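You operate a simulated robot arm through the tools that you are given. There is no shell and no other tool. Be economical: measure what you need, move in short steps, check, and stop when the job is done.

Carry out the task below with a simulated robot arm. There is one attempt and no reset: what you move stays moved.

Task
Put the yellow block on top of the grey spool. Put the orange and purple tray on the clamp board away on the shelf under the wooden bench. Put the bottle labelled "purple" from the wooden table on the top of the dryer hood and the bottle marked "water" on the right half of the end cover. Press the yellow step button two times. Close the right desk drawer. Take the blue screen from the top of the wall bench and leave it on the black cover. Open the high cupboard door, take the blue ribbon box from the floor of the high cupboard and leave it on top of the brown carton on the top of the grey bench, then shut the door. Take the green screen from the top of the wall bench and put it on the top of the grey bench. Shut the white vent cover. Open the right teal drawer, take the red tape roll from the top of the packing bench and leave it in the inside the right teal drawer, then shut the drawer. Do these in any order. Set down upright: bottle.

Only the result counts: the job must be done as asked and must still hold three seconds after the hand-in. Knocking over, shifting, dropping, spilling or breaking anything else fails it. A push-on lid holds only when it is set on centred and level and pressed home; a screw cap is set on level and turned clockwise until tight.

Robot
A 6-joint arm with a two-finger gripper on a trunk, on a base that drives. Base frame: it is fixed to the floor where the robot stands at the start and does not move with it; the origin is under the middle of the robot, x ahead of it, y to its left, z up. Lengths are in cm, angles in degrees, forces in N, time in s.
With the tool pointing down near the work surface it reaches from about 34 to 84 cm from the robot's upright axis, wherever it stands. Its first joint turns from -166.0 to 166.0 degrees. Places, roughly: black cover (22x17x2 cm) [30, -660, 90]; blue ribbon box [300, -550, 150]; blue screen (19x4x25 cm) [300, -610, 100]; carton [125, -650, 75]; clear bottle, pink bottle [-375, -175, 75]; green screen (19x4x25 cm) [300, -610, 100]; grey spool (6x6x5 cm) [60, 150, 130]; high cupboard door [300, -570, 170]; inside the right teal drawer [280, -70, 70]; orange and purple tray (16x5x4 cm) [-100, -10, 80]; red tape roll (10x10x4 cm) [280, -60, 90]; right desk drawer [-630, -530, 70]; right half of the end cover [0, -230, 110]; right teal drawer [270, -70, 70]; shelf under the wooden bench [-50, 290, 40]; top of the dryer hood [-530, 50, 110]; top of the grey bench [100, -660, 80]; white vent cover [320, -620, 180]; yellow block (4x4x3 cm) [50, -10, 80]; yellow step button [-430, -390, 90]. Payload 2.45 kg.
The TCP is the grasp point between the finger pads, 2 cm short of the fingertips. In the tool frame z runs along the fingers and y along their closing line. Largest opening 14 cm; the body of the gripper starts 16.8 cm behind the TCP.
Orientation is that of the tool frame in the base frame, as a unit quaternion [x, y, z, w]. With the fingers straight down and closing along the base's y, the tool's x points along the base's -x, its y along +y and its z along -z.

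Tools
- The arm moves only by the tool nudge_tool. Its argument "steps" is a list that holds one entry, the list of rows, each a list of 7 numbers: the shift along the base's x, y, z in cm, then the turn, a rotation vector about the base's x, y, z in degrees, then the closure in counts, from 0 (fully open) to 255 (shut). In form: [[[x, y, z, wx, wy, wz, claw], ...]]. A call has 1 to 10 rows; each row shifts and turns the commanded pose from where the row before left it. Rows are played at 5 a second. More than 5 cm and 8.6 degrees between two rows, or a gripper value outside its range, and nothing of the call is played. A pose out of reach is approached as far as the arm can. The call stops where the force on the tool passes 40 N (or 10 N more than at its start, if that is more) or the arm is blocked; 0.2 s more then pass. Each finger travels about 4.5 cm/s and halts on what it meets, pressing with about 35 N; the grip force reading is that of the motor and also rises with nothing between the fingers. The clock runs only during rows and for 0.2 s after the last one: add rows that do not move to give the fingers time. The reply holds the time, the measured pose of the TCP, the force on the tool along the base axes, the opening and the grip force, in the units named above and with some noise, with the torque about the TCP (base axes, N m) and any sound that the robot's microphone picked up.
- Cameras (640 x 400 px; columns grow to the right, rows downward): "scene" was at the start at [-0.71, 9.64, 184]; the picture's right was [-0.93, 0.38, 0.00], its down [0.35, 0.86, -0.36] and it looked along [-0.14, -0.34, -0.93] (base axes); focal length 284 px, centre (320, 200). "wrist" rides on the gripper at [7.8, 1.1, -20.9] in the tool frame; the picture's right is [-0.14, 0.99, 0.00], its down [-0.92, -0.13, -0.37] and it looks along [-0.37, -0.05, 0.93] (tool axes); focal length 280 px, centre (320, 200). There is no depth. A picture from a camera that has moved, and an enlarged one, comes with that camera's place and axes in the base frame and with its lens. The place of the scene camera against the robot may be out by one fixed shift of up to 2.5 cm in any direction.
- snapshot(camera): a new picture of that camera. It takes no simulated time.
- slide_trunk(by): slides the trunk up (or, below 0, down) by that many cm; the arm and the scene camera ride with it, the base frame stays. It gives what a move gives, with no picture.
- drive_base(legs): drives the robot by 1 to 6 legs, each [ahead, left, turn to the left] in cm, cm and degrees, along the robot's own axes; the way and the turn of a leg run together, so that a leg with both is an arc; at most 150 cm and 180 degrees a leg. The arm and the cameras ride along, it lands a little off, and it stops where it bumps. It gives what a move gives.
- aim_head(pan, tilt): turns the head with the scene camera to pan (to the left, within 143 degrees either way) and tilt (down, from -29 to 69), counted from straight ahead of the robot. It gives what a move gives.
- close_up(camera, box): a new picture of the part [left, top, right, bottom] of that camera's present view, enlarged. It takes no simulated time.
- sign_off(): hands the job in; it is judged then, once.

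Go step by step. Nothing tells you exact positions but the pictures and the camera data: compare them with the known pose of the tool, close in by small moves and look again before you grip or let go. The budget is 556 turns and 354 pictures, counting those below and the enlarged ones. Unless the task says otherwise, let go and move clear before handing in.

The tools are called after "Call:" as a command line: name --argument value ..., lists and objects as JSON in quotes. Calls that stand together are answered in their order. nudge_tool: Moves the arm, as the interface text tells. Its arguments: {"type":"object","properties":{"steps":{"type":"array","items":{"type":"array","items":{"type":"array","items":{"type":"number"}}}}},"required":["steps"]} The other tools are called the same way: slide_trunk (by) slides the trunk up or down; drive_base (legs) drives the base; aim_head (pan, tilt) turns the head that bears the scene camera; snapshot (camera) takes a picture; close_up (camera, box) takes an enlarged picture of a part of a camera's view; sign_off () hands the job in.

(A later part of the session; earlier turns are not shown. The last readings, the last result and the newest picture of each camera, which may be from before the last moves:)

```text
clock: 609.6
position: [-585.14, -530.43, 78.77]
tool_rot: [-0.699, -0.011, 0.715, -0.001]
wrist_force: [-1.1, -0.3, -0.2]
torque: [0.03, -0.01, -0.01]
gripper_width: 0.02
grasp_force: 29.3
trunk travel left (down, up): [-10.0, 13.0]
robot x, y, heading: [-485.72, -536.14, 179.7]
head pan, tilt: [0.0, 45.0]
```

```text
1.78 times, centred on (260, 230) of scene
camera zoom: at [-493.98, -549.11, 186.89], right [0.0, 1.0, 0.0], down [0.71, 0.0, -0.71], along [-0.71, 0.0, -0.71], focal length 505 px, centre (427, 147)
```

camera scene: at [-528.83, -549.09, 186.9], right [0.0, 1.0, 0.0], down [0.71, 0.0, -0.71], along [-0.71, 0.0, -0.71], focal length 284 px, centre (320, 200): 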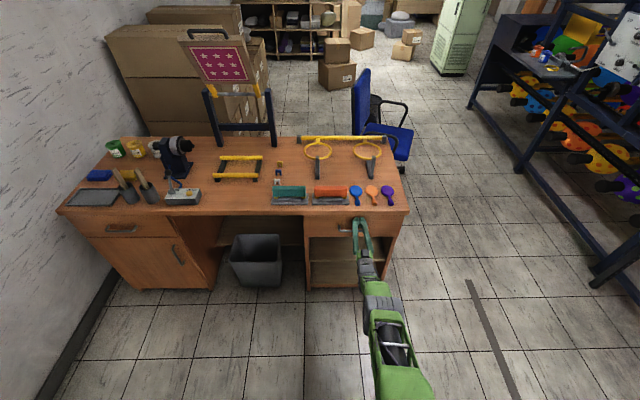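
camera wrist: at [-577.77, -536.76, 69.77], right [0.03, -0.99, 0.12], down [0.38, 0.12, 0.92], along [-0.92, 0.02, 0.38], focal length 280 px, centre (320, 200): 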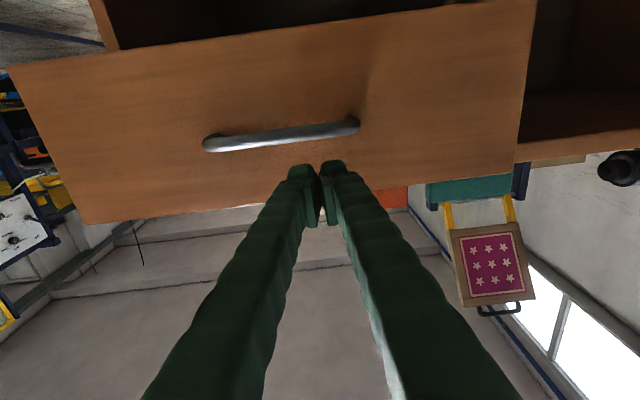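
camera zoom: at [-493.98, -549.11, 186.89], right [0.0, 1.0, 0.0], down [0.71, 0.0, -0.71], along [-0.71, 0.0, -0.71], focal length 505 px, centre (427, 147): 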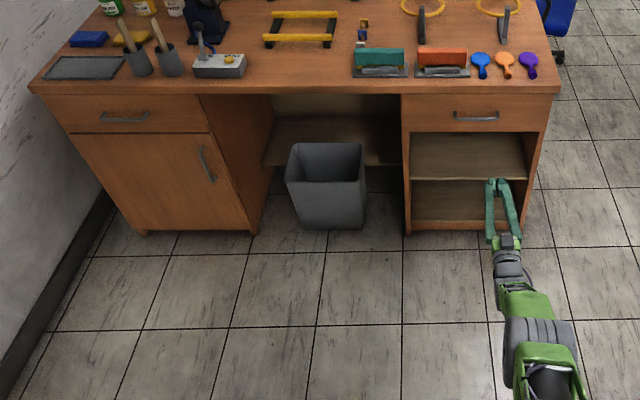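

The right drawer is flush. Now for the bottles on the far side of the conveyor: I retract the arm and drive back along the known lane.

Call:
nudge_tool --steps '[[[4, -0.8, 2.5, 0, 0, 0, 150], [4, -0.8, 2.5, 0, 0, 0, 80], [4, -0.8, 2.5, 0, 0, 0, 30], [4, -0.8, 2.5, 0, 0, 0, 30], [4, -0.8, 2.5, 0, 0, 0, 30], [3, 0, 3.5, 0, 0, 0, 30], [0, 0, 4.5, 0, 0, 0, 30], [0, 0, 4.5, 0, 0, 0, 30], [0, 0, 4.5, 0, 0, 0, 30]]]'

Call:
drive_base --legs '[[0, 14, 0], [-148, 0, 0], [-148, 0, 0]]'

```text
clock: 611.6
position: [-562.54, -534.77, 108.26]
tool_rot: [-0.7, -0.01, 0.714, 0.0]
wrist_force: [-0.3, -1.2, -0.7]
torque: [0.01, 0.01, -0.02]
gripper_width: 12.35
grasp_force: 0.1
trunk travel left (down, up): [-10.0, 13.0]
robot x, y, heading: [-485.62, -536.17, 179.6]
head pan, tilt: [0.0, 45.0]
```

```text
clock: 627.3
position: [-269.25, -548.01, 108.24]
tool_rot: [-0.7, -0.017, 0.714, -0.007]
wrist_force: [0.1, 0.2, -0.7]
torque: [0.0, 0.03, -0.03]
gripper_width: 12.36
grasp_force: 0.1
trunk travel left (down, up): [-10.0, 13.0]
robot x, y, heading: [-191.85, -547.71, -178.8]
head pan, tilt: [0.0, 45.0]
```

Call:
drive_base --legs '[[0, 0, -1.2], [-148, 0, 0], [-148, 0, 0], [-56, 0, 0]]'

Call:
drive_base --legs '[[0, 0, -90], [145, 0, 0], [145, 0, 0], [140, 0, 0]]'

Call:
aim_head --pan 40 --tilt 20

Call:
snapshot --camera "scene"

```text
clock: 644.7
position: [83.12, -546.33, 108.14]
tool_rot: [-0.699, -0.014, 0.715, -0.004]
wrist_force: [-0.2, 0.3, 0.9]
torque: [0.01, 0.01, -0.01]
gripper_width: 12.34
grasp_force: 0.1
trunk travel left (down, up): [-10.0, 13.0]
robot x, y, heading: [160.25, -546.86, -179.7]
head pan, tilt: [0.0, 45.0]
```

```text
clock: 669.1
position: [151.52, -40.82, 108.14]
tool_rot: [-0.51, 0.478, 0.514, 0.497]
wrist_force: [-0.7, 0.6, 0.4]
torque: [0.06, -0.02, -0.01]
gripper_width: 12.33
grasp_force: 0.0
trunk travel left (down, up): [-10.0, 13.0]
robot x, y, heading: [152.91, -118.3, 91.7]
head pan, tilt: [0.0, 45.0]
```

```text
clock: 670.1
position: [151.41, -40.7, 108.18]
tool_rot: [-0.51, 0.478, 0.514, 0.497]
wrist_force: [1.0, -0.4, -0.5]
torque: [-0.01, -0.01, -0.01]
gripper_width: 12.35
grasp_force: 0.1
trunk travel left (down, up): [-10.0, 13.0]
robot x, y, heading: [152.98, -118.5, 91.8]
head pan, tilt: [40.0, 20.0]
```

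```text
180 pictures are left
camera scene: at [133.0, -109.74, 190.75], right [0.75, 0.67, 0.0], down [0.23, -0.26, -0.94], along [-0.63, 0.7, -0.34], focal length 284 px, centre (320, 200)
```

scene: 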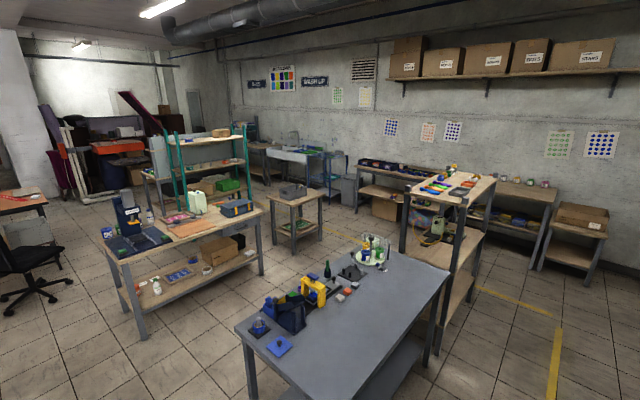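

I drive west between the tables towards the bottle table.

Call:
drive_base --legs '[[0, 0, 88.3], [140, -5, 0], [90, 0, 0]]'

Call:
aim_head --pan 0 --tilt 25

Call:
snapshot --camera "scene"

Call:
aim_head --pan -45 --tilt 15

Call:
snapshot --camera "scene"

Call:
aim_head --pan 60 --tilt 25

Call:
snapshot --camera "scene"

```text
clock: 685.2
position: [-153.59, -117.63, 108.22]
tool_rot: [-0.699, -0.025, 0.714, -0.015]
wrist_force: [0.3, 0.6, 0.1]
torque: [0.0, 0.01, 0.02]
gripper_width: 12.35
grasp_force: 0.2
trunk travel left (down, up): [-10.0, 13.0]
robot x, y, heading: [-76.66, -115.35, -177.6]
head pan, tilt: [40.0, 20.0]
```

```text
clock: 686.2
position: [-153.58, -117.5, 108.07]
tool_rot: [-0.699, -0.027, 0.714, -0.016]
wrist_force: [-0.4, 0.3, -0.5]
torque: [0.04, 0.0, 0.0]
gripper_width: 12.36
grasp_force: 0.1
trunk travel left (down, up): [-10.0, 13.0]
robot x, y, heading: [-75.97, -115.38, -177.9]
head pan, tilt: [0.0, 25.0]
```

```text
179 pictures are left
camera scene: at [-85.62, -129.21, 189.94], right [-0.04, 1.0, 0.0], down [0.42, 0.02, -0.91], along [-0.91, -0.04, -0.42], focal length 284 px, centre (320, 200)
```

scene: 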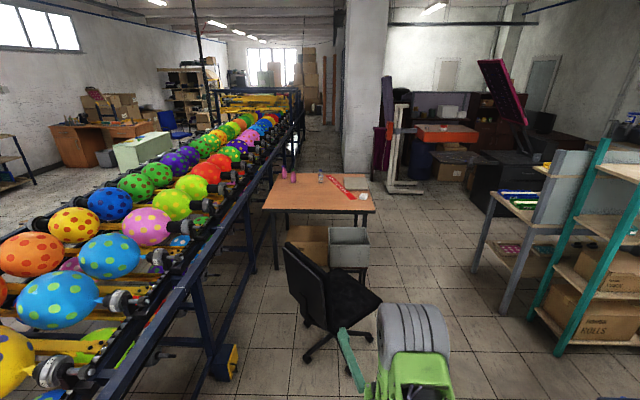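

```text
clock: 687.4
position: [-153.66, -117.6, 108.19]
tool_rot: [-0.699, -0.025, 0.714, -0.015]
wrist_force: [-0.2, -0.6, 0.8]
torque: [-0.02, -0.03, 0.0]
gripper_width: 12.33
grasp_force: 0.0
trunk travel left (down, up): [-10.0, 13.0]
robot x, y, heading: [-76.44, -115.41, -177.8]
head pan, tilt: [-45.0, 15.0]
```

```text
178 pictures are left
camera scene: at [-83.27, -122.5, 191.56], right [0.68, 0.73, 0.0], down [0.19, -0.18, -0.97], along [-0.71, 0.66, -0.26], focal length 284 px, centre (320, 200)
```

scene: 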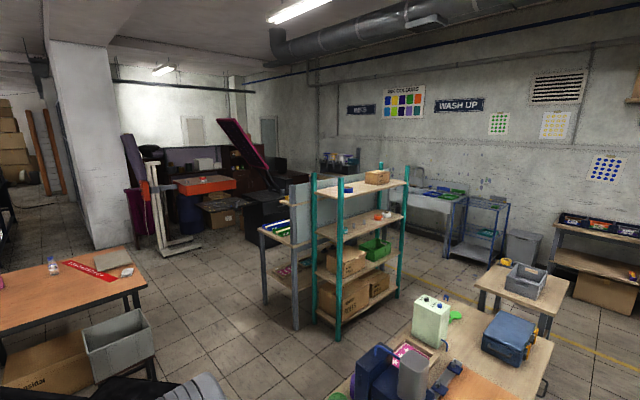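

```text
clock: 689.2
position: [-153.67, -117.68, 108.14]
tool_rot: [-0.699, -0.025, 0.715, -0.015]
wrist_force: [-0.3, -0.7, -0.4]
torque: [-0.04, -0.03, 0.01]
gripper_width: 12.33
grasp_force: 0.0
trunk travel left (down, up): [-10.0, 13.0]
robot x, y, heading: [-76.25, -115.6, -177.6]
head pan, tilt: [60.0, 25.0]
```

```text
177 pictures are left
camera scene: at [-80.72, -136.99, 189.94], right [-0.88, 0.47, 0.0], down [0.2, 0.37, -0.91], along [-0.42, -0.8, -0.42], focal length 284 px, centre (320, 200)
```

scene: 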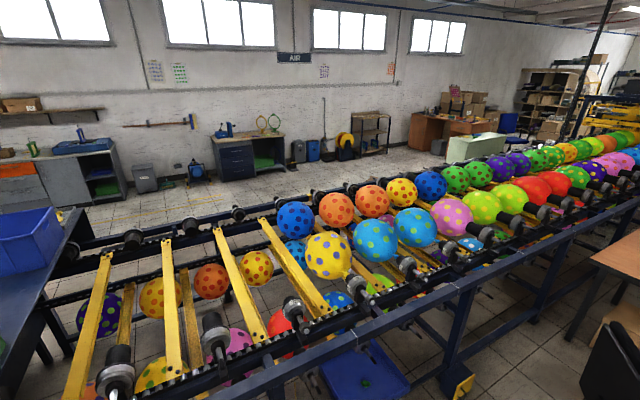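

Call:
aim_head --pan 0 --tilt 25

Call:
close_up --camera "scene" --box '[250, 150, 390, 230]'

```text
clock: 690.5
position: [-153.56, -117.63, 108.15]
tool_rot: [-0.699, -0.026, 0.715, -0.015]
wrist_force: [-0.2, 0.2, -0.1]
torque: [0.01, 0.01, -0.04]
gripper_width: 12.34
grasp_force: 0.0
trunk travel left (down, up): [-10.0, 13.0]
robot x, y, heading: [-76.08, -115.77, -177.7]
head pan, tilt: [0.0, 25.0]
```

```text
4.57 times, centred on (320, 190) of scene
camera zoom: at [-85.62, -129.2, 189.94], right [-0.04, 1.0, 0.0], down [0.42, 0.02, -0.91], along [-0.91, -0.04, -0.42], focal length 1299 px, centre (320, 246)
```

zoom: 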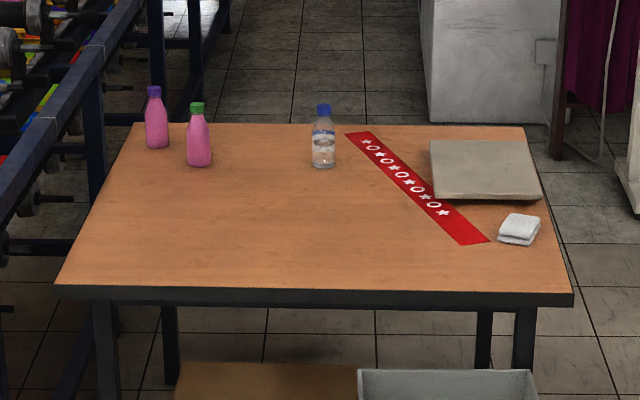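

I see two pink bottles (purple and green caps) and a clear bottle on the orange-topped table, but a chair blocks this passage. I go round by the north side.

Call:
drive_base --legs '[[-56, 0, -2.3], [0, 0, -90], [145, 0, 0], [140, 0, 0], [0, 0, 90]]'

Call:
aim_head --pan 0 --tilt 30

Call:
snapshot --camera "scene"

```text
clock: 714.6
position: [-98.47, 173.5, 108.21]
tool_rot: [-0.7, 0.0, 0.714, 0.011]
wrist_force: [-0.6, 0.3, 0.1]
torque: [-0.01, -0.01, -0.01]
gripper_width: 12.33
grasp_force: 0.1
trunk travel left (down, up): [-10.0, 13.0]
robot x, y, heading: [-21.2, 169.61, 177.9]
head pan, tilt: [0.0, 25.0]
```

```text
clock: 715.3
position: [-98.5, 173.63, 108.18]
tool_rot: [-0.699, 0.001, 0.715, 0.012]
wrist_force: [0.1, -1.1, -0.5]
torque: [0.0, 0.01, 0.0]
gripper_width: 12.32
grasp_force: 0.2
trunk travel left (down, up): [-10.0, 13.0]
robot x, y, heading: [-21.07, 169.62, 178.0]
head pan, tilt: [0.0, 30.0]
```

```text
175 pictures are left
camera scene: at [-31.42, 157.05, 189.15], right [0.04, 1.0, 0.0], down [0.5, -0.02, -0.87], along [-0.87, 0.03, -0.5], focal length 284 px, centre (320, 200)
```

scene: 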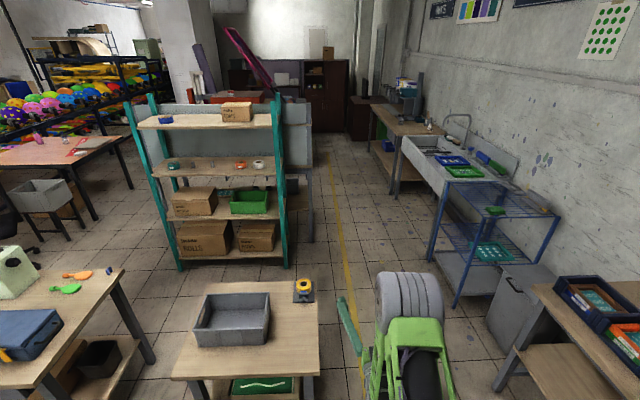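

The lane along y≈212 is open. I drive west along it.

Call:
drive_base --legs '[[0, -41, 2], [145, 0, 0], [145, 0, 0], [80, 0, 0]]'

Call:
aim_head --pan 30 --tilt 25

Call:
snapshot --camera "scene"

Call:
aim_head --pan 80 --tilt 25

Call:
snapshot --camera "scene"

```text
clock: 737.1
position: [-470.27, 222.43, 108.11]
tool_rot: [-0.7, 0.0, 0.714, 0.011]
wrist_force: [0.4, 0.6, -0.5]
torque: [-0.03, 0.02, 0.0]
gripper_width: 12.34
grasp_force: 0.1
trunk travel left (down, up): [-10.0, 13.0]
robot x, y, heading: [-393.14, 219.0, 178.0]
head pan, tilt: [0.0, 30.0]
```

```text
clock: 738.1
position: [-470.34, 222.38, 108.12]
tool_rot: [-0.699, -0.001, 0.715, 0.01]
wrist_force: [1.0, 1.1, 0.4]
torque: [-0.02, 0.0, 0.02]
gripper_width: 12.34
grasp_force: 0.0
trunk travel left (down, up): [-10.0, 13.0]
robot x, y, heading: [-393.03, 219.22, 178.1]
head pan, tilt: [30.0, 25.0]
```

```text
174 pictures are left
camera scene: at [-402.2, 201.39, 189.94], right [-0.47, 0.88, 0.0], down [0.37, 0.2, -0.91], along [-0.8, -0.43, -0.42], focal length 284 px, centre (320, 200)
```

scene: 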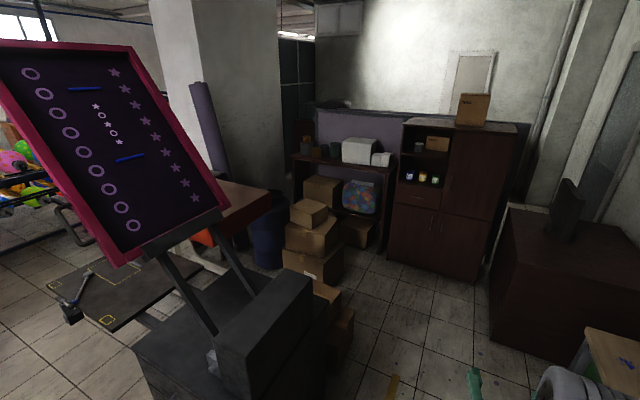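

```text
clock: 739.2
position: [-470.34, 222.46, 108.18]
tool_rot: [-0.7, 0.0, 0.714, 0.01]
wrist_force: [-0.3, 0.3, -0.3]
torque: [0.0, 0.02, -0.04]
gripper_width: 12.36
grasp_force: 0.0
trunk travel left (down, up): [-10.0, 13.0]
robot x, y, heading: [-393.01, 218.53, 178.3]
head pan, tilt: [80.0, 25.0]
```

```text
173 pictures are left
camera scene: at [-395.98, 196.72, 189.94], right [-0.98, 0.21, 0.0], down [0.09, 0.41, -0.91], along [-0.19, -0.89, -0.42], focal length 284 px, centre (320, 200)
```

scene: 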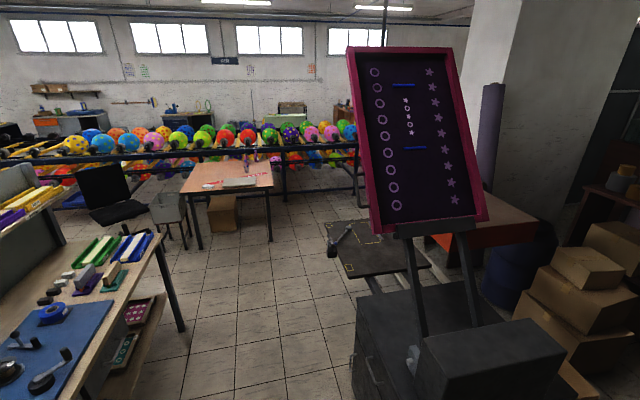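

I see the way: a gap between the mat table and the screen machine leads south to the bottle table. The orange dryer hood is behind the machine. I drive down the gap.

Call:
drive_base --legs '[[0, 0, 92], [0, 8, 0], [140, 0, 0], [85, 0, 0]]'

Call:
aim_head --pan -50 --tilt 25

Call:
snapshot --camera "scene"

Call:
aim_head --pan 0 --tilt 40

Call:
snapshot --camera "scene"

```text
clock: 755.1
position: [-398.23, -83.59, 108.11]
tool_rot: [-0.499, -0.49, 0.517, -0.493]
wrist_force: [-0.1, -0.1, -0.6]
torque: [-0.01, -0.01, 0.01]
gripper_width: 12.35
grasp_force: 0.0
trunk travel left (down, up): [-10.0, 13.0]
robot x, y, heading: [-393.77, -6.59, -92.7]
head pan, tilt: [80.0, 25.0]
```

```text
clock: 757.2
position: [-398.25, -83.62, 108.11]
tool_rot: [-0.499, -0.491, 0.517, -0.493]
wrist_force: [0.2, 0.1, 0.1]
torque: [0.03, 0.02, 0.01]
gripper_width: 12.36
grasp_force: 0.0
trunk travel left (down, up): [-10.0, 13.0]
robot x, y, heading: [-393.8, -6.4, -92.8]
head pan, tilt: [-50.0, 25.0]
```

```text
172 pictures are left
camera scene: at [-386.53, -12.89, 189.94], right [-0.61, 0.8, 0.0], down [0.34, 0.26, -0.91], along [-0.72, -0.55, -0.42], focal length 284 px, centre (320, 200)
```

scene: 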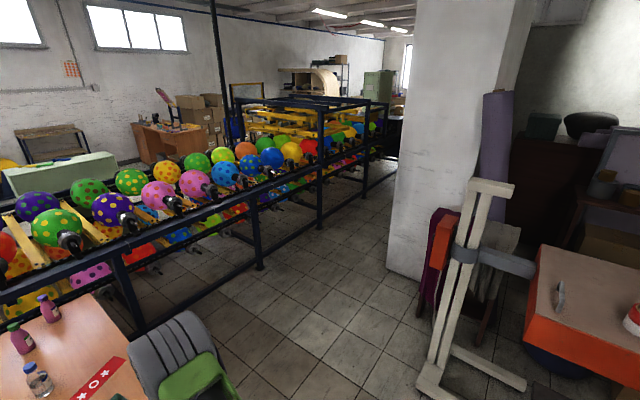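

```text
clock: 758.4
position: [-398.24, -83.69, 108.21]
tool_rot: [-0.498, -0.491, 0.516, -0.494]
wrist_force: [-0.6, -1.7, 0.1]
torque: [0.02, 0.01, -0.02]
gripper_width: 12.37
grasp_force: 0.0
trunk travel left (down, up): [-10.0, 13.0]
robot x, y, heading: [-393.66, -6.31, -92.9]
head pan, tilt: [0.0, 40.0]
```

```text
171 pictures are left
camera scene: at [-379.62, -15.8, 187.61], right [-1.0, 0.05, 0.0], down [0.03, 0.64, -0.77], along [-0.04, -0.77, -0.64], focal length 284 px, centre (320, 200)
```

scene: 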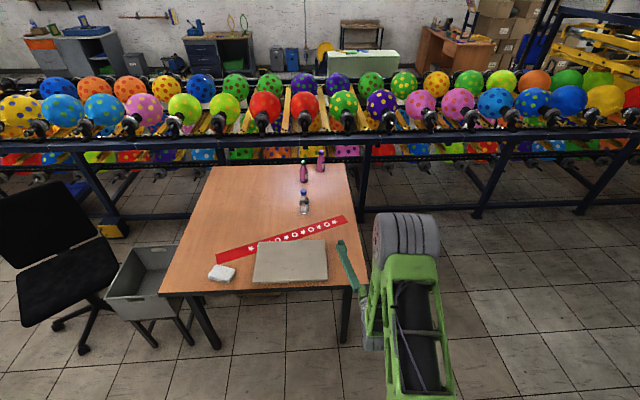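

Call:
close_up --camera "scene" --box '[275, 145, 355, 220]'

```text
5.33 times, centred on (315, 182) of scene
camera zoom: at [-379.62, -15.8, 187.61], right [-1.0, 0.05, 0.0], down [0.03, 0.64, -0.77], along [-0.04, -0.77, -0.64], focal length 1515 px, centre (347, 293)
```

zoom: 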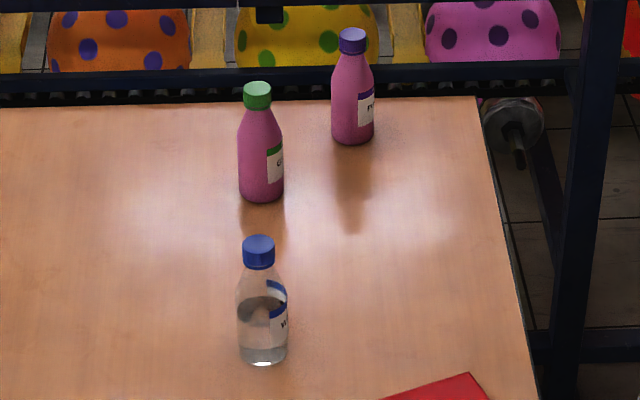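

The labels (P, G, W) face west: the purple-capped pink bottle is "purple", the clear one "water". I turn the wrist back to its middle position and the tool to vertical for gripping from above.

Call:
nudge_tool --steps '[[[0, 0, 1, 0.2, 8.2, 0, 30], [0, 0, 1, 0.2, 8.2, 0, 30], [0, 0, 1, 0.2, 8.2, 0, 30], [0, 0, 1, 0.2, 8.2, 0, 30], [0, 0, 1, 0.2, 8.2, 0, 30], [0, 0, 0, 0.2, 8.2, 0, 30], [0, 0, 0, 0.2, 8.2, 0, 30], [0, 0, 0, 0.2, 8.2, 0, 30], [0, 0, 0, 0.2, 8.2, 0, 30], [0, 0, 0, 0.2, 8.2, 0, 30]]]'

Call:
nudge_tool --steps '[[[0, 0, 0, 0.2, 8, 0, 30], [0, 1, 0, 8.4, -0.2, 0, 30], [0, 1.5, 0, 8.4, -0.2, 0, 30], [0, 1.5, 0, 8.4, -0.2, 0, 30], [0, 1.5, 0, 8.4, -0.2, 0, 30], [0, 1.5, 0, 8.4, -0.2, 0, 30]]]'

Call:
nudge_tool --steps '[[[0, 1.5, 0, 8.4, -0.2, 0, 30], [0, 1.5, 0, 8.4, -0.2, 0, 30], [0, 1.5, 0, 8.4, -0.2, 0, 30], [0, 1.5, 0, 8.4, -0.2, 0, 30], [0, 1.5, 0, 8.4, -0.2, 0, 30], [0, 1.5, 0, 5, 0, 0, 30]]]'

```text
clock: 760.6
position: [-398.32, -83.54, 113.16]
tool_rot: [-0.044, -0.702, 0.709, -0.041]
wrist_force: [-0.6, 0.2, 0.0]
torque: [0.02, 0.0, 0.0]
gripper_width: 12.34
grasp_force: 0.1
trunk travel left (down, up): [-10.0, 13.0]
robot x, y, heading: [-393.46, -6.35, -92.7]
head pan, tilt: [0.0, 40.0]
```

```text
clock: 762.0
position: [-398.21, -76.69, 113.19]
tool_rot: [-0.001, 0.912, -0.409, 0.001]
wrist_force: [1.0, 0.2, -0.1]
torque: [-0.01, 0.02, 0.03]
gripper_width: 12.32
grasp_force: 0.2
trunk travel left (down, up): [-10.0, 13.0]
robot x, y, heading: [-393.73, -6.36, -92.7]
head pan, tilt: [0.0, 40.0]
```

```text
clock: 763.4
position: [-398.91, -70.62, 113.7]
tool_rot: [0.002, 0.99, -0.143, -0.004]
wrist_force: [0.4, 1.3, 0.6]
torque: [0.0, 0.0, -0.04]
gripper_width: 12.35
grasp_force: 0.0
out of reach, approached as far as the arm can: row 2, 3, 4
trunk travel left (down, up): [-10.0, 13.0]
robot x, y, heading: [-393.47, -6.32, -92.7]
head pan, tilt: [0.0, 40.0]
```

Call:
nudge_tool --steps '[[[0, 3, 0, 0, 0, 0, 30], [0, 3, 0, 0, 0, 0, 30], [0, 0, 0, 8.2, 0, 0, 30], [0, 0, 0, 8.2, 0, 0, 30]]]'

```text
clock: 764.4
position: [-398.97, -64.63, 113.48]
tool_rot: [0.003, 1.0, 0.001, -0.006]
wrist_force: [0.5, -1.0, -0.3]
torque: [0.02, -0.02, -0.03]
gripper_width: 12.36
grasp_force: 0.1
trunk travel left (down, up): [-10.0, 13.0]
robot x, y, heading: [-393.35, -6.35, -92.8]
head pan, tilt: [0.0, 40.0]
```

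Tool vertical, mid-range wrist. I drive round to the west side of the bottle table.

Call:
drive_base --legs '[[38, 0, 2.8], [0, -85, 0], [0, 0, 90], [0, -100, 0]]'

Call:
aim_head --pan 0 --tilt 45

Call:
snapshot --camera "scene"

Call:
snapshot --camera "wrist"

```text
clock: 786.6
position: [-422.26, -146.96, 113.55]
tool_rot: [0.715, -0.699, 0.004, 0.004]
wrist_force: [0.1, 0.1, 0.1]
torque: [0.02, -0.01, -0.02]
gripper_width: 12.34
grasp_force: 0.0
trunk travel left (down, up): [-10.0, 13.0]
robot x, y, heading: [-480.45, -142.9, -1.1]
head pan, tilt: [0.0, 40.0]
```

```text
clock: 787.3
position: [-422.28, -146.9, 113.65]
tool_rot: [0.715, -0.699, 0.005, 0.005]
wrist_force: [0.9, -0.6, -0.1]
torque: [-0.02, 0.03, -0.01]
gripper_width: 12.35
grasp_force: 0.0
trunk travel left (down, up): [-10.0, 13.0]
robot x, y, heading: [-480.34, -143.05, -0.8]
head pan, tilt: [0.0, 45.0]
```

```text
169 pictures are left
camera scene: at [-470.79, -128.46, 186.89], right [-0.02, -1.0, 0.0], down [-0.71, 0.01, -0.71], along [0.71, -0.01, -0.71], focal length 284 px, centre (320, 200)
```

scene: 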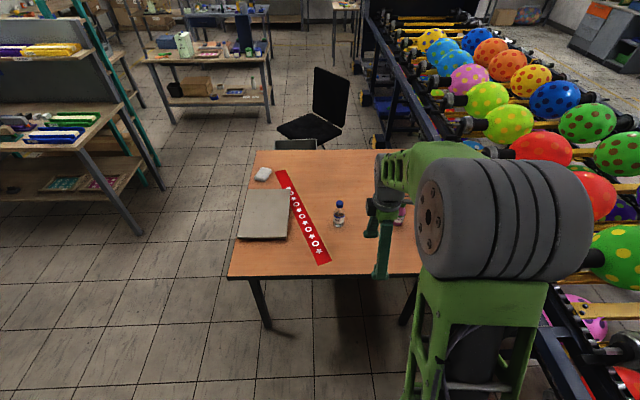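

```text
168 pictures are left
camera wrist: at [-423.27, -154.64, 134.45], right [-0.99, 0.11, 0.0], down [0.11, 0.93, 0.36], along [0.04, 0.35, -0.93], focal length 280 px, centre (320, 200)
```

wrist: 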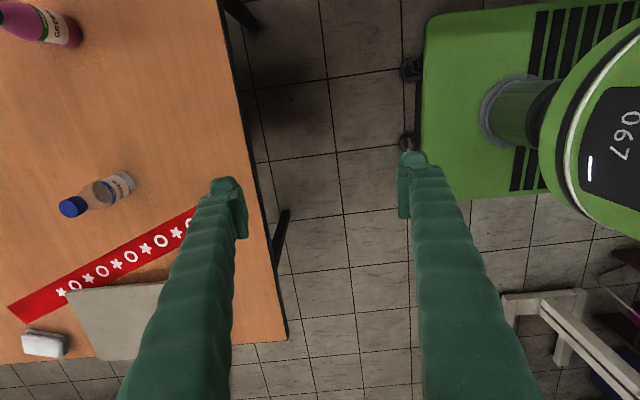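

I drive a bit closer and bring the tool over the purple-capped bottle.

Call:
drive_base --legs '[[28, 0, 0.8]]'

Call:
nudge_tool --steps '[[[0, -4.5, 0, 0, 0, 0, 60], [0, -4.5, 0, 0, 0, 0, 80], [0, -4.5, 0, 0, 0, 0, 80], [0, -4.5, 0, 0, 0, 0, 80], [0, -4.5, 0, 0, 0, 0, 80], [0, -4.5, 0, 0, 0, 0, 80], [0, -4, 0, 0, 0, 0, 80]]]'

Call:
snapshot --camera "wrist"

```text
clock: 789.2
position: [-394.54, -146.33, 113.51]
tool_rot: [0.722, -0.692, 0.004, 0.005]
wrist_force: [0.3, -0.1, 0.7]
torque: [0.02, 0.06, 0.0]
gripper_width: 12.35
grasp_force: 0.0
trunk travel left (down, up): [-10.0, 13.0]
robot x, y, heading: [-452.98, -143.69, -0.2]
head pan, tilt: [0.0, 45.0]
```

```text
clock: 790.8
position: [-394.48, -177.22, 113.66]
tool_rot: [0.721, -0.692, 0.005, 0.004]
wrist_force: [-0.8, -0.1, 0.2]
torque: [0.04, 0.02, 0.0]
gripper_width: 9.58
grasp_force: 0.0
trunk travel left (down, up): [-10.0, 13.0]
robot x, y, heading: [-452.75, -143.72, 0.1]
head pan, tilt: [0.0, 45.0]
```

```text
167 pictures are left
camera wrist: at [-395.39, -184.98, 134.55], right [-1.0, 0.1, 0.0], down [0.09, 0.93, 0.36], along [0.04, 0.36, -0.93], focal length 280 px, centre (320, 200)
```

wrist: 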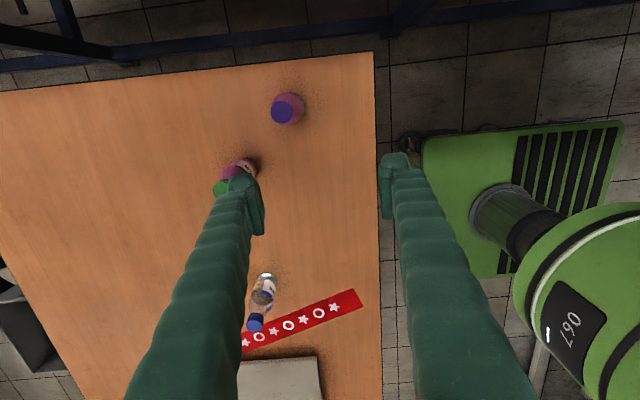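

The purple bottle is at (-389,-182.8). I go over it and descend.

Call:
nudge_tool --steps '[[[2.8, -2.8, -2, 0, 0, 0, 80], [2.7, -2.8, -2.5, 0, 0, 0, 80], [0, 0, -4.5, 0, 0, 0, 80]]]'

Call:
snapshot --camera "wrist"

```text
clock: 791.6
position: [-388.95, -182.74, 104.68]
tool_rot: [0.721, -0.692, 0.005, 0.004]
wrist_force: [0.3, -0.2, 0.8]
torque: [0.02, 0.0, -0.01]
gripper_width: 9.62
grasp_force: 0.1
trunk travel left (down, up): [-10.0, 13.0]
robot x, y, heading: [-452.83, -143.46, 0.1]
head pan, tilt: [0.0, 45.0]
```

```text
166 pictures are left
camera wrist: at [-389.8, -190.51, 125.64], right [-1.0, 0.1, 0.0], down [0.09, 0.93, 0.36], along [0.04, 0.36, -0.93], focal length 280 px, centre (320, 200)
```

wrist: 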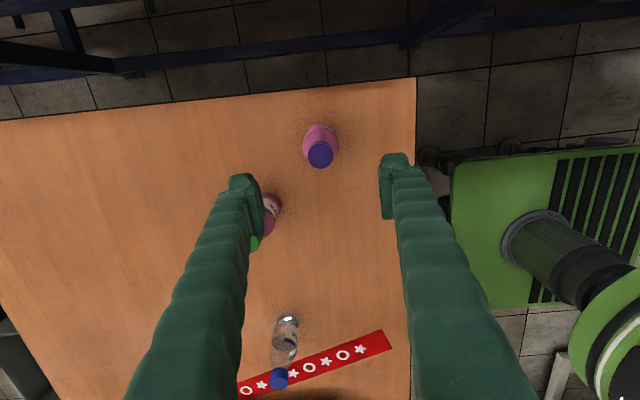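

Call:
nudge_tool --steps '[[[0, -0.4, -4.5, 0, 0, 0, 100], [0, 0, -4.5, 0, 0, 0, 105], [0, 0, -4.5, 0, 0, 0, 105], [0, 0, -4.5, 0, 0, 0, 105]]]'

Call:
snapshot --camera "wrist"

```text
clock: 792.6
position: [-388.96, -183.06, 86.45]
tool_rot: [0.721, -0.693, 0.005, 0.004]
wrist_force: [1.0, -0.4, 0.4]
torque: [0.03, 0.02, -0.02]
gripper_width: 8.26
grasp_force: 0.1
trunk travel left (down, up): [-10.0, 13.0]
robot x, y, heading: [-453.11, -143.82, -0.1]
head pan, tilt: [0.0, 45.0]
```

```text
165 pictures are left
camera wrist: at [-389.86, -190.88, 107.36], right [-1.0, 0.1, 0.0], down [0.09, 0.93, 0.36], along [0.04, 0.36, -0.93], focal length 280 px, centre (320, 200)
```

wrist: 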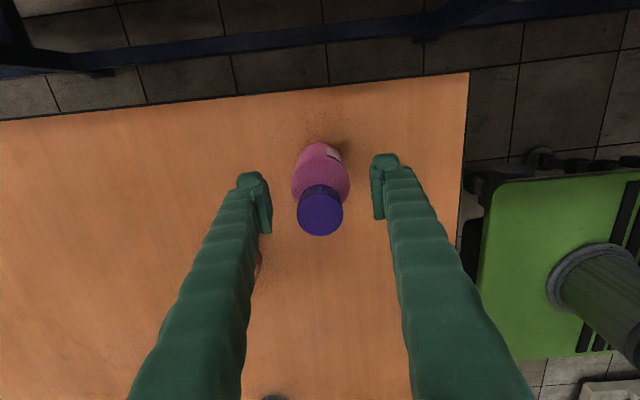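

Call:
nudge_tool --steps '[[[0, 0, -3, 0, 0, 0, 105], [0, 0, -1.5, 0, 0, 0, 105], [0, 0, 0, 0, 0, 0, 140], [0, 0, 0, 0, 0, 0, 180], [0, 0, 0, 0, 0, 0, 180]]]'

Call:
nudge_tool --steps '[[[0, 0, 1.5, 0, 0, 0, 180], [0, 0, 4, 0, 0, 0, 180], [0, 0, 4.5, 0, 0, 0, 180], [0, 0, 4.5, 0, 0, 0, 180], [0, 0, 4.5, 0, 0, 0, 180], [0, 0, 4.5, 0, 0, 0, 180], [0, 0, 4.5, 0, 0, 0, 180], [0, 0, 4.5, 0, 0, 0, 180]]]'

Call:
snapshot --camera "wrist"

```text
clock: 793.8
position: [-389.17, -183.16, 82.04]
tool_rot: [0.721, -0.693, 0.004, 0.004]
wrist_force: [0.7, 0.7, -1.0]
torque: [-0.01, 0.07, 0.01]
gripper_width: 5.36
grasp_force: 31.2
trunk travel left (down, up): [-10.0, 13.0]
robot x, y, heading: [-453.26, -143.57, -0.3]
head pan, tilt: [0.0, 45.0]
```

```text
clock: 795.6
position: [-389.27, -183.1, 114.56]
tool_rot: [0.722, -0.692, 0.005, 0.004]
wrist_force: [0.2, 0.1, -2.7]
torque: [-0.02, -0.03, 0.04]
gripper_width: 5.33
grasp_force: 34.6
trunk travel left (down, up): [-10.0, 13.0]
robot x, y, heading: [-453.19, -143.16, -0.2]
head pan, tilt: [0.0, 45.0]
```

```text
164 pictures are left
camera wrist: at [-390.08, -191.0, 135.36], right [-1.0, 0.1, 0.0], down [0.09, 0.93, 0.36], along [0.04, 0.36, -0.93], focal length 280 px, centre (320, 200)
```

wrist: 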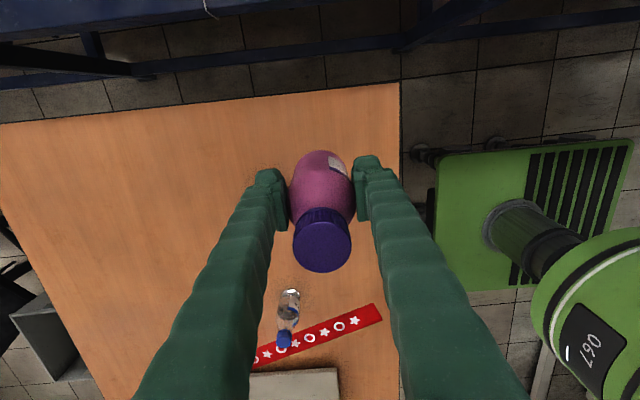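

The purple bottle is held upright. I bring the arm in front, back away and go to the dryer hood.

Call:
nudge_tool --steps '[[[0, 4.5, 0, 0, 0, 0, 180], [0, 4.5, 0, 0, 0, 0, 180], [0, 4.5, 0, 0, 0, 0, 180], [0, 4.5, 0, 0, 0, 0, 180], [0, 4.5, 0, 0, 0, 0, 180], [-1, 4.5, 0, 0, 0, 0, 180], [-1, 4.5, 0, 0, 0, 0, 180], [-1, 4.5, 0, 0, 0, 0, 180]]]'

Call:
slide_trunk --by 13

Call:
drive_base --legs '[[-30, 0, 0], [0, 58, 0], [0, 0, 90]]'

Call:
aim_head --pan 5 --tilt 40

Call:
snapshot --camera "scene"

Call:
snapshot --camera "wrist"

```text
clock: 797.4
position: [-392.22, -147.16, 114.5]
tool_rot: [0.721, -0.693, 0.004, 0.005]
wrist_force: [0.7, -0.3, -2.1]
torque: [-0.04, 0.0, -0.02]
gripper_width: 5.34
grasp_force: 35.0
trunk travel left (down, up): [-10.0, 13.0]
robot x, y, heading: [-453.24, -143.48, 0.1]
head pan, tilt: [0.0, 45.0]
```

```text
clock: 799.0
position: [-392.17, -147.31, 127.34]
tool_rot: [0.721, -0.693, 0.005, 0.005]
wrist_force: [0.1, -0.1, -2.2]
torque: [-0.01, 0.01, 0.03]
gripper_width: 5.32
grasp_force: 34.4
trunk travel left (down, up): [-23.0, 0.0]
robot x, y, heading: [-452.88, -143.8, 0.0]
head pan, tilt: [0.0, 45.0]
```

```text
clock: 810.0
position: [-479.14, -25.0, 127.43]
tool_rot: [1.0, 0.025, 0.006, 0.0]
wrist_force: [0.2, 0.6, -1.8]
torque: [0.0, 0.0, -0.01]
gripper_width: 5.33
grasp_force: 34.6
trunk travel left (down, up): [-23.0, 0.0]
robot x, y, heading: [-482.55, -86.02, 90.5]
head pan, tilt: [0.0, 45.0]
```

```text
clock: 810.7
position: [-479.17, -24.99, 127.53]
tool_rot: [1.0, 0.026, 0.006, 0.0]
wrist_force: [-0.4, -0.9, -3.0]
torque: [-0.02, 0.01, 0.01]
gripper_width: 5.31
grasp_force: 35.0
trunk travel left (down, up): [-23.0, 0.0]
robot x, y, heading: [-482.59, -85.96, 90.5]
head pan, tilt: [5.0, 40.0]
```

```text
163 pictures are left
camera scene: at [-496.86, -75.69, 200.61], right [1.0, 0.09, 0.0], down [0.06, -0.64, -0.77], along [-0.07, 0.76, -0.64], focal length 284 px, centre (320, 200)
```

scene: 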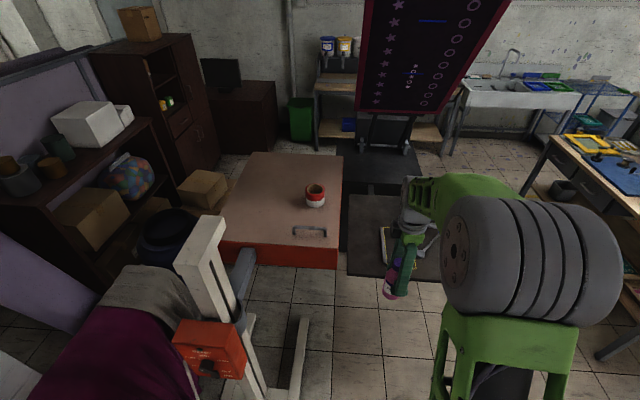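

```text
162 pictures are left
camera wrist: at [-471.69, -25.81, 148.39], right [-0.09, -1.0, 0.0], down [-0.93, 0.08, 0.36], along [-0.36, 0.03, -0.93], focal length 280 px, centre (320, 200)
```

wrist: 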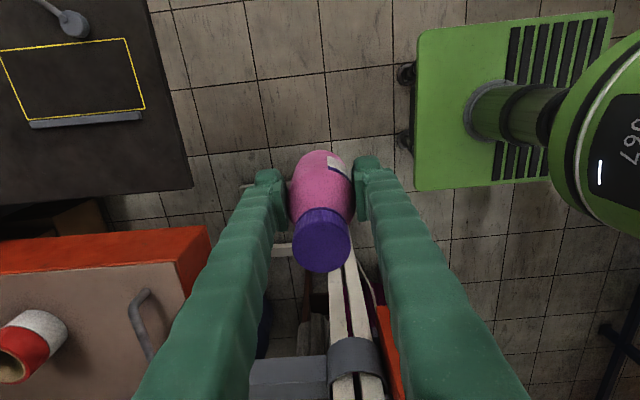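

The hood's top spans x -546…-497, y 0…80, with a handle and a red can on it; its left-front part is free. I drive closer.

Call:
drive_base --legs '[[40, 8, 0]]'

Call:
nudge_tool --steps '[[[-4.5, 0, 0, 0, 0, 0, 180], [-4.5, 0, 0, 0, 0, 0, 180], [-4.5, 0, 0, 0, 0, 0, 180], [-4.5, 0, 0, 0, 0, 0, 180]]]'

Call:
snapshot --camera "wrist"

Call:
snapshot --camera "scene"

```text
clock: 813.2
position: [-487.83, 15.43, 127.46]
tool_rot: [1.0, 0.026, 0.006, 0.001]
wrist_force: [0.3, 0.7, -2.6]
torque: [-0.01, 0.0, 0.01]
gripper_width: 5.31
grasp_force: 35.0
trunk travel left (down, up): [-23.0, 0.0]
robot x, y, heading: [-490.96, -45.42, 90.5]
head pan, tilt: [5.0, 40.0]
```

```text
clock: 814.2
position: [-506.06, 15.45, 127.17]
tool_rot: [1.0, 0.027, 0.007, -0.001]
wrist_force: [-0.8, 0.2, -2.1]
torque: [-0.01, -0.07, 0.02]
gripper_width: 5.31
grasp_force: 34.8
trunk travel left (down, up): [-23.0, 0.0]
robot x, y, heading: [-490.95, -45.57, 90.6]
head pan, tilt: [5.0, 40.0]
```

```text
161 pictures are left
camera wrist: at [-498.64, 14.63, 148.16], right [-0.09, -1.0, 0.0], down [-0.93, 0.08, 0.36], along [-0.35, 0.03, -0.93], focal length 280 px, centre (320, 200)
```

wrist: 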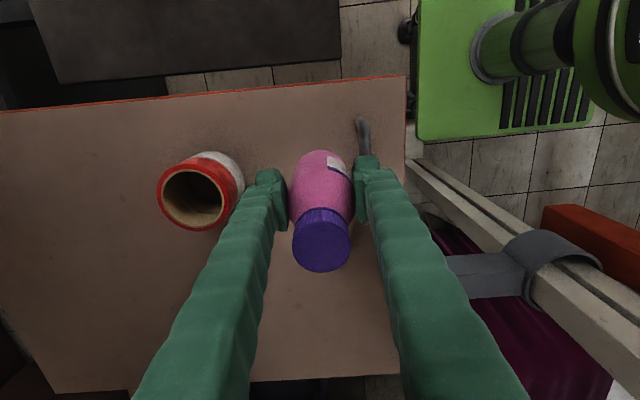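

```text
160 pictures are left
camera scene: at [-505.49, -35.34, 200.59], right [1.0, 0.1, 0.0], down [0.06, -0.64, -0.77], along [-0.07, 0.76, -0.64], focal length 284 px, centre (320, 200)
```

scene: 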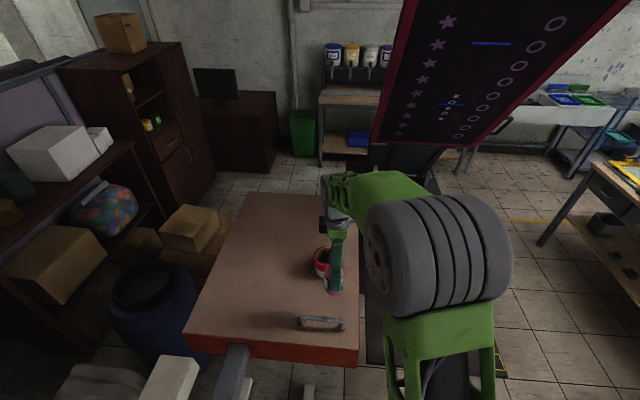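

Call:
nudge_tool --steps '[[[-4.5, 0.7, 0, 0, 0, 0, 180], [-4.5, 0.7, 0, 0, 0, 0, 180], [-4.5, 0.7, 0, 0, 0, 0, 180], [-4.5, 0.7, 0, 0, 0, 0, 180], [0, 0, -3, 0, 0, 0, 180]]]'

Call:
snapshot --camera "wrist"

```text
clock: 815.4
position: [-523.74, 18.6, 124.27]
tool_rot: [1.0, 0.026, 0.006, -0.001]
wrist_force: [0.7, 0.4, -2.4]
torque: [0.0, -0.02, -0.01]
gripper_width: 5.31
grasp_force: 35.8
trunk travel left (down, up): [-23.0, 0.0]
robot x, y, heading: [-490.82, -45.37, 90.4]
head pan, tilt: [5.0, 40.0]
```

```text
159 pictures are left
camera wrist: at [-516.33, 17.6, 145.16], right [-0.09, -1.0, 0.0], down [-0.93, 0.08, 0.36], along [-0.36, 0.03, -0.93], focal length 280 px, centre (320, 200)
```

wrist: 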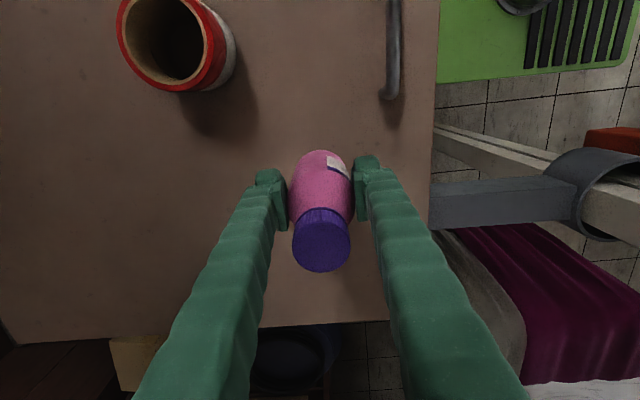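

Call:
nudge_tool --steps '[[[0, 0, -2, 0, 0, 0, 180], [0, 0, -2, 0, 0, 0, 180], [0, 0, -1, 0, 0, 0, 180], [0, 0, -0.7, 0, 0, 0, 180], [0, 0, -0.7, 0, 0, 0, 180], [0, 0, -0.7, 0, 0, 0, 180], [0, 0, -0.7, 0, 0, 0, 180]]]'

```text
clock: 817.0
position: [-523.77, 18.22, 116.78]
tool_rot: [1.0, 0.025, 0.006, 0.0]
wrist_force: [0.2, 0.1, -1.7]
torque: [-0.01, -0.03, 0.01]
gripper_width: 5.27
grasp_force: 35.2
trunk travel left (down, up): [-23.0, 0.0]
robot x, y, heading: [-490.81, -45.18, 90.4]
head pan, tilt: [5.0, 40.0]
```

Call:
nudge_tool --steps '[[[0, 0, -0.6, 0, 0, 0, 180], [0, 0, -0.6, 0, 0, 0, 180], [0, 0, -0.6, 0, 0, 0, 180], [0, 0, -0.6, 0, 0, 0, 180], [0, 0, -0.6, 0, 0, 0, 180], [0, 0, -0.6, 0, 0, 0, 180]]]'

```text
clock: 818.4
position: [-523.8, 18.11, 113.59]
tool_rot: [1.0, 0.026, 0.004, -0.004]
wrist_force: [0.1, 1.3, 37.4]
torque: [-0.25, 0.22, -0.32]
gripper_width: 5.27
grasp_force: 35.5
trunk travel left (down, up): [-23.0, 0.0]
robot x, y, heading: [-491.07, -45.47, 90.4]
head pan, tilt: [5.0, 40.0]
```

It stands on the hood. I ease off, open and rise.

Call:
nudge_tool --steps '[[[0, 0, 0.3, 0, 0, 0, 170], [0, 0, 0, 0, 0, 0, 150], [0, 0, 0, 0, 0, 0, 110], [0, 0, 0, 0, 0, 0, 100], [0, 0, 3, 0, 0, 0, 100], [0, 0, 4.5, 0, 0, 0, 100], [0, 0, 4.5, 0, 0, 0, 100], [0, 0, 4.5, 0, 0, 0, 100]]]'

Call:
snapshot --camera "wrist"

Call:
snapshot --camera "scene"

```text
clock: 820.2
position: [-523.69, 18.22, 129.9]
tool_rot: [1.0, 0.026, 0.006, 0.0]
wrist_force: [0.3, 0.0, 0.6]
torque: [0.03, 0.03, -0.01]
gripper_width: 8.51
grasp_force: 0.0
trunk travel left (down, up): [-23.0, 0.0]
robot x, y, heading: [-490.82, -45.74, 90.9]
head pan, tilt: [5.0, 40.0]
```

```text
158 pictures are left
camera wrist: at [-516.28, 17.28, 150.75], right [-0.09, -1.0, 0.0], down [-0.93, 0.08, 0.36], along [-0.36, 0.03, -0.93], focal length 280 px, centre (320, 200)
```

wrist: 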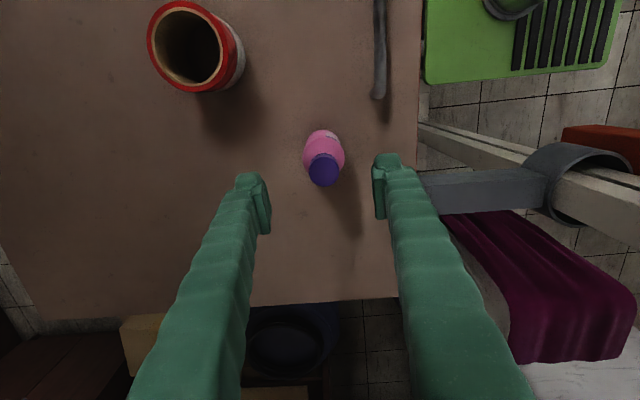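

```text
157 pictures are left
camera scene: at [-505.28, -35.46, 200.62], right [1.0, 0.1, 0.0], down [0.06, -0.64, -0.77], along [-0.07, 0.76, -0.64], focal length 284 px, centre (320, 200)
```

scene: 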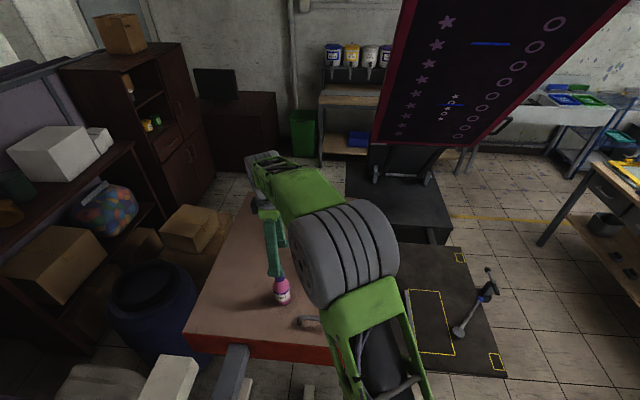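

Call:
close_up --camera "scene" --box '[250, 260, 320, 320]'

```text
6.67 times, centred on (285, 290) of scene
camera zoom: at [-505.28, -35.46, 200.62], right [1.0, 0.1, 0.0], down [0.06, -0.64, -0.77], along [-0.07, 0.76, -0.64], focal length 1894 px, centre (553, -400)
```

zoom: 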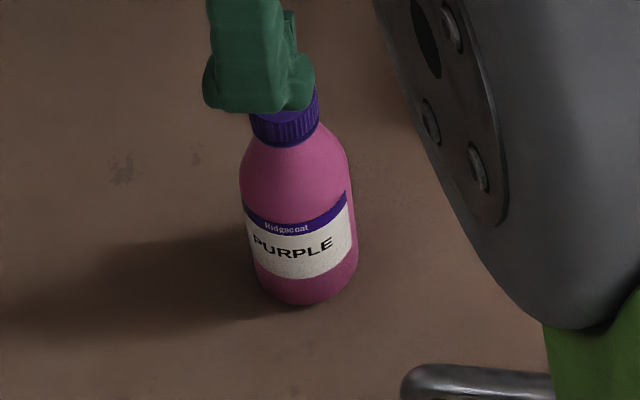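

The label reads PURPLE and it stands upright. Now back to the bottle table for the water bottle.

Call:
nudge_tool --steps '[[[0, 0, 4, 0, 0, 0, 100], [4.5, 0, 1, 0, 0, 0, 100], [4.5, 0, 0, 0, 0, 0, 100], [4.5, 0, 0, 0, 0, 0, 100], [4.5, 0, 0, 0, 0, 0, 100], [4.5, 0, 0, 0, 0, 0, 100], [4.5, 0, 0, 0, 0, 0, 100], [4.5, 0, 0, 0, 0, 0, 100], [4.5, -1, 0, 0, 0, 0, 100]]]'

Call:
drive_base --legs '[[-42, 0, 0], [0, 0, -90], [0, -55, 0]]'

Call:
slide_trunk --by -13

Call:
drive_base --legs '[[40, 0, 0]]'

Call:
snapshot --camera "wrist"

```text
clock: 822.2
position: [-487.46, 16.86, 134.88]
tool_rot: [1.0, 0.026, 0.006, 0.0]
wrist_force: [-0.4, -0.3, -0.2]
torque: [0.02, 0.05, 0.01]
gripper_width: 8.51
grasp_force: 0.0
trunk travel left (down, up): [-23.0, 0.0]
robot x, y, heading: [-490.88, -45.46, 90.4]
head pan, tilt: [5.0, 40.0]
```

```text
clock: 833.5
position: [-426.92, -144.68, 134.73]
tool_rot: [0.727, -0.686, 0.004, 0.004]
wrist_force: [-0.5, -0.8, -0.2]
torque: [0.01, -0.03, 0.0]
gripper_width: 8.54
grasp_force: 0.1
trunk travel left (down, up): [-23.0, 0.0]
robot x, y, heading: [-489.49, -142.31, 0.8]
head pan, tilt: [5.0, 40.0]
```

```text
clock: 835.0
position: [-426.78, -144.71, 121.76]
tool_rot: [0.728, -0.685, 0.005, 0.004]
wrist_force: [0.1, 0.0, 0.5]
torque: [-0.01, 0.03, -0.02]
gripper_width: 8.51
grasp_force: 0.0
trunk travel left (down, up): [-10.0, 13.0]
robot x, y, heading: [-489.76, -141.89, 0.9]
head pan, tilt: [5.0, 40.0]
```

```text
clock: 837.5
position: [-387.76, -144.61, 121.69]
tool_rot: [0.726, -0.688, 0.004, 0.005]
wrist_force: [0.5, 0.2, 0.0]
torque: [0.0, 0.0, -0.05]
gripper_width: 8.52
grasp_force: 0.0
trunk travel left (down, up): [-10.0, 13.0]
robot x, y, heading: [-450.3, -141.44, 0.6]
head pan, tilt: [5.0, 40.0]
```

```text
155 pictures are left
camera wrist: at [-388.6, -152.28, 142.62], right [-1.0, 0.08, 0.0], down [0.08, 0.93, 0.36], along [0.03, 0.36, -0.93], focal length 280 px, centre (320, 200)
```

wrist: 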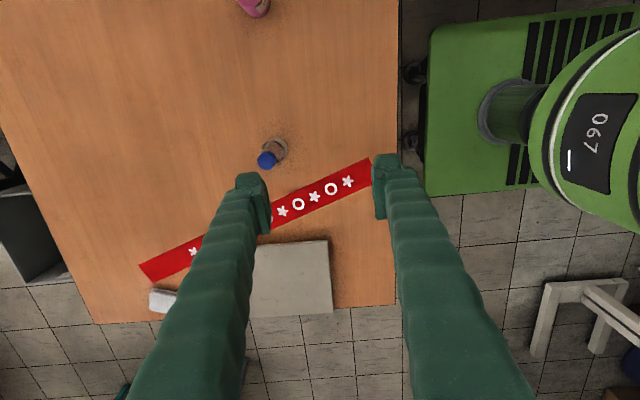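

The water bottle is at (-377.4,-141.2). I move over it and descend.

Call:
nudge_tool --steps '[[[3.5, 1.2, -3, 0, 0, 0, 100], [3.5, 1.2, -3, 0, 0, 0, 100], [3.4, 1, -3, 0, 0, 0, 100], [0, 0, -4.5, 0, 0, 0, 100]]]'

Call:
snapshot --camera "wrist"

```text
clock: 838.5
position: [-377.23, -140.99, 108.16]
tool_rot: [0.725, -0.689, 0.003, 0.005]
wrist_force: [0.5, 0.8, 0.2]
torque: [-0.01, -0.01, -0.02]
gripper_width: 8.5
grasp_force: 0.0
trunk travel left (down, up): [-10.0, 13.0]
robot x, y, heading: [-450.67, -141.34, 0.4]
head pan, tilt: [5.0, 40.0]
```

```text
154 pictures are left
camera wrist: at [-377.99, -148.77, 129.06], right [-1.0, 0.08, 0.0], down [0.08, 0.93, 0.36], along [0.03, 0.36, -0.93], focal length 280 px, centre (320, 200)
```

wrist: 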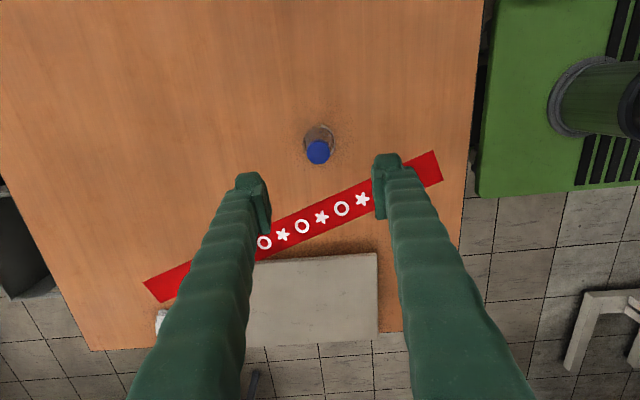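

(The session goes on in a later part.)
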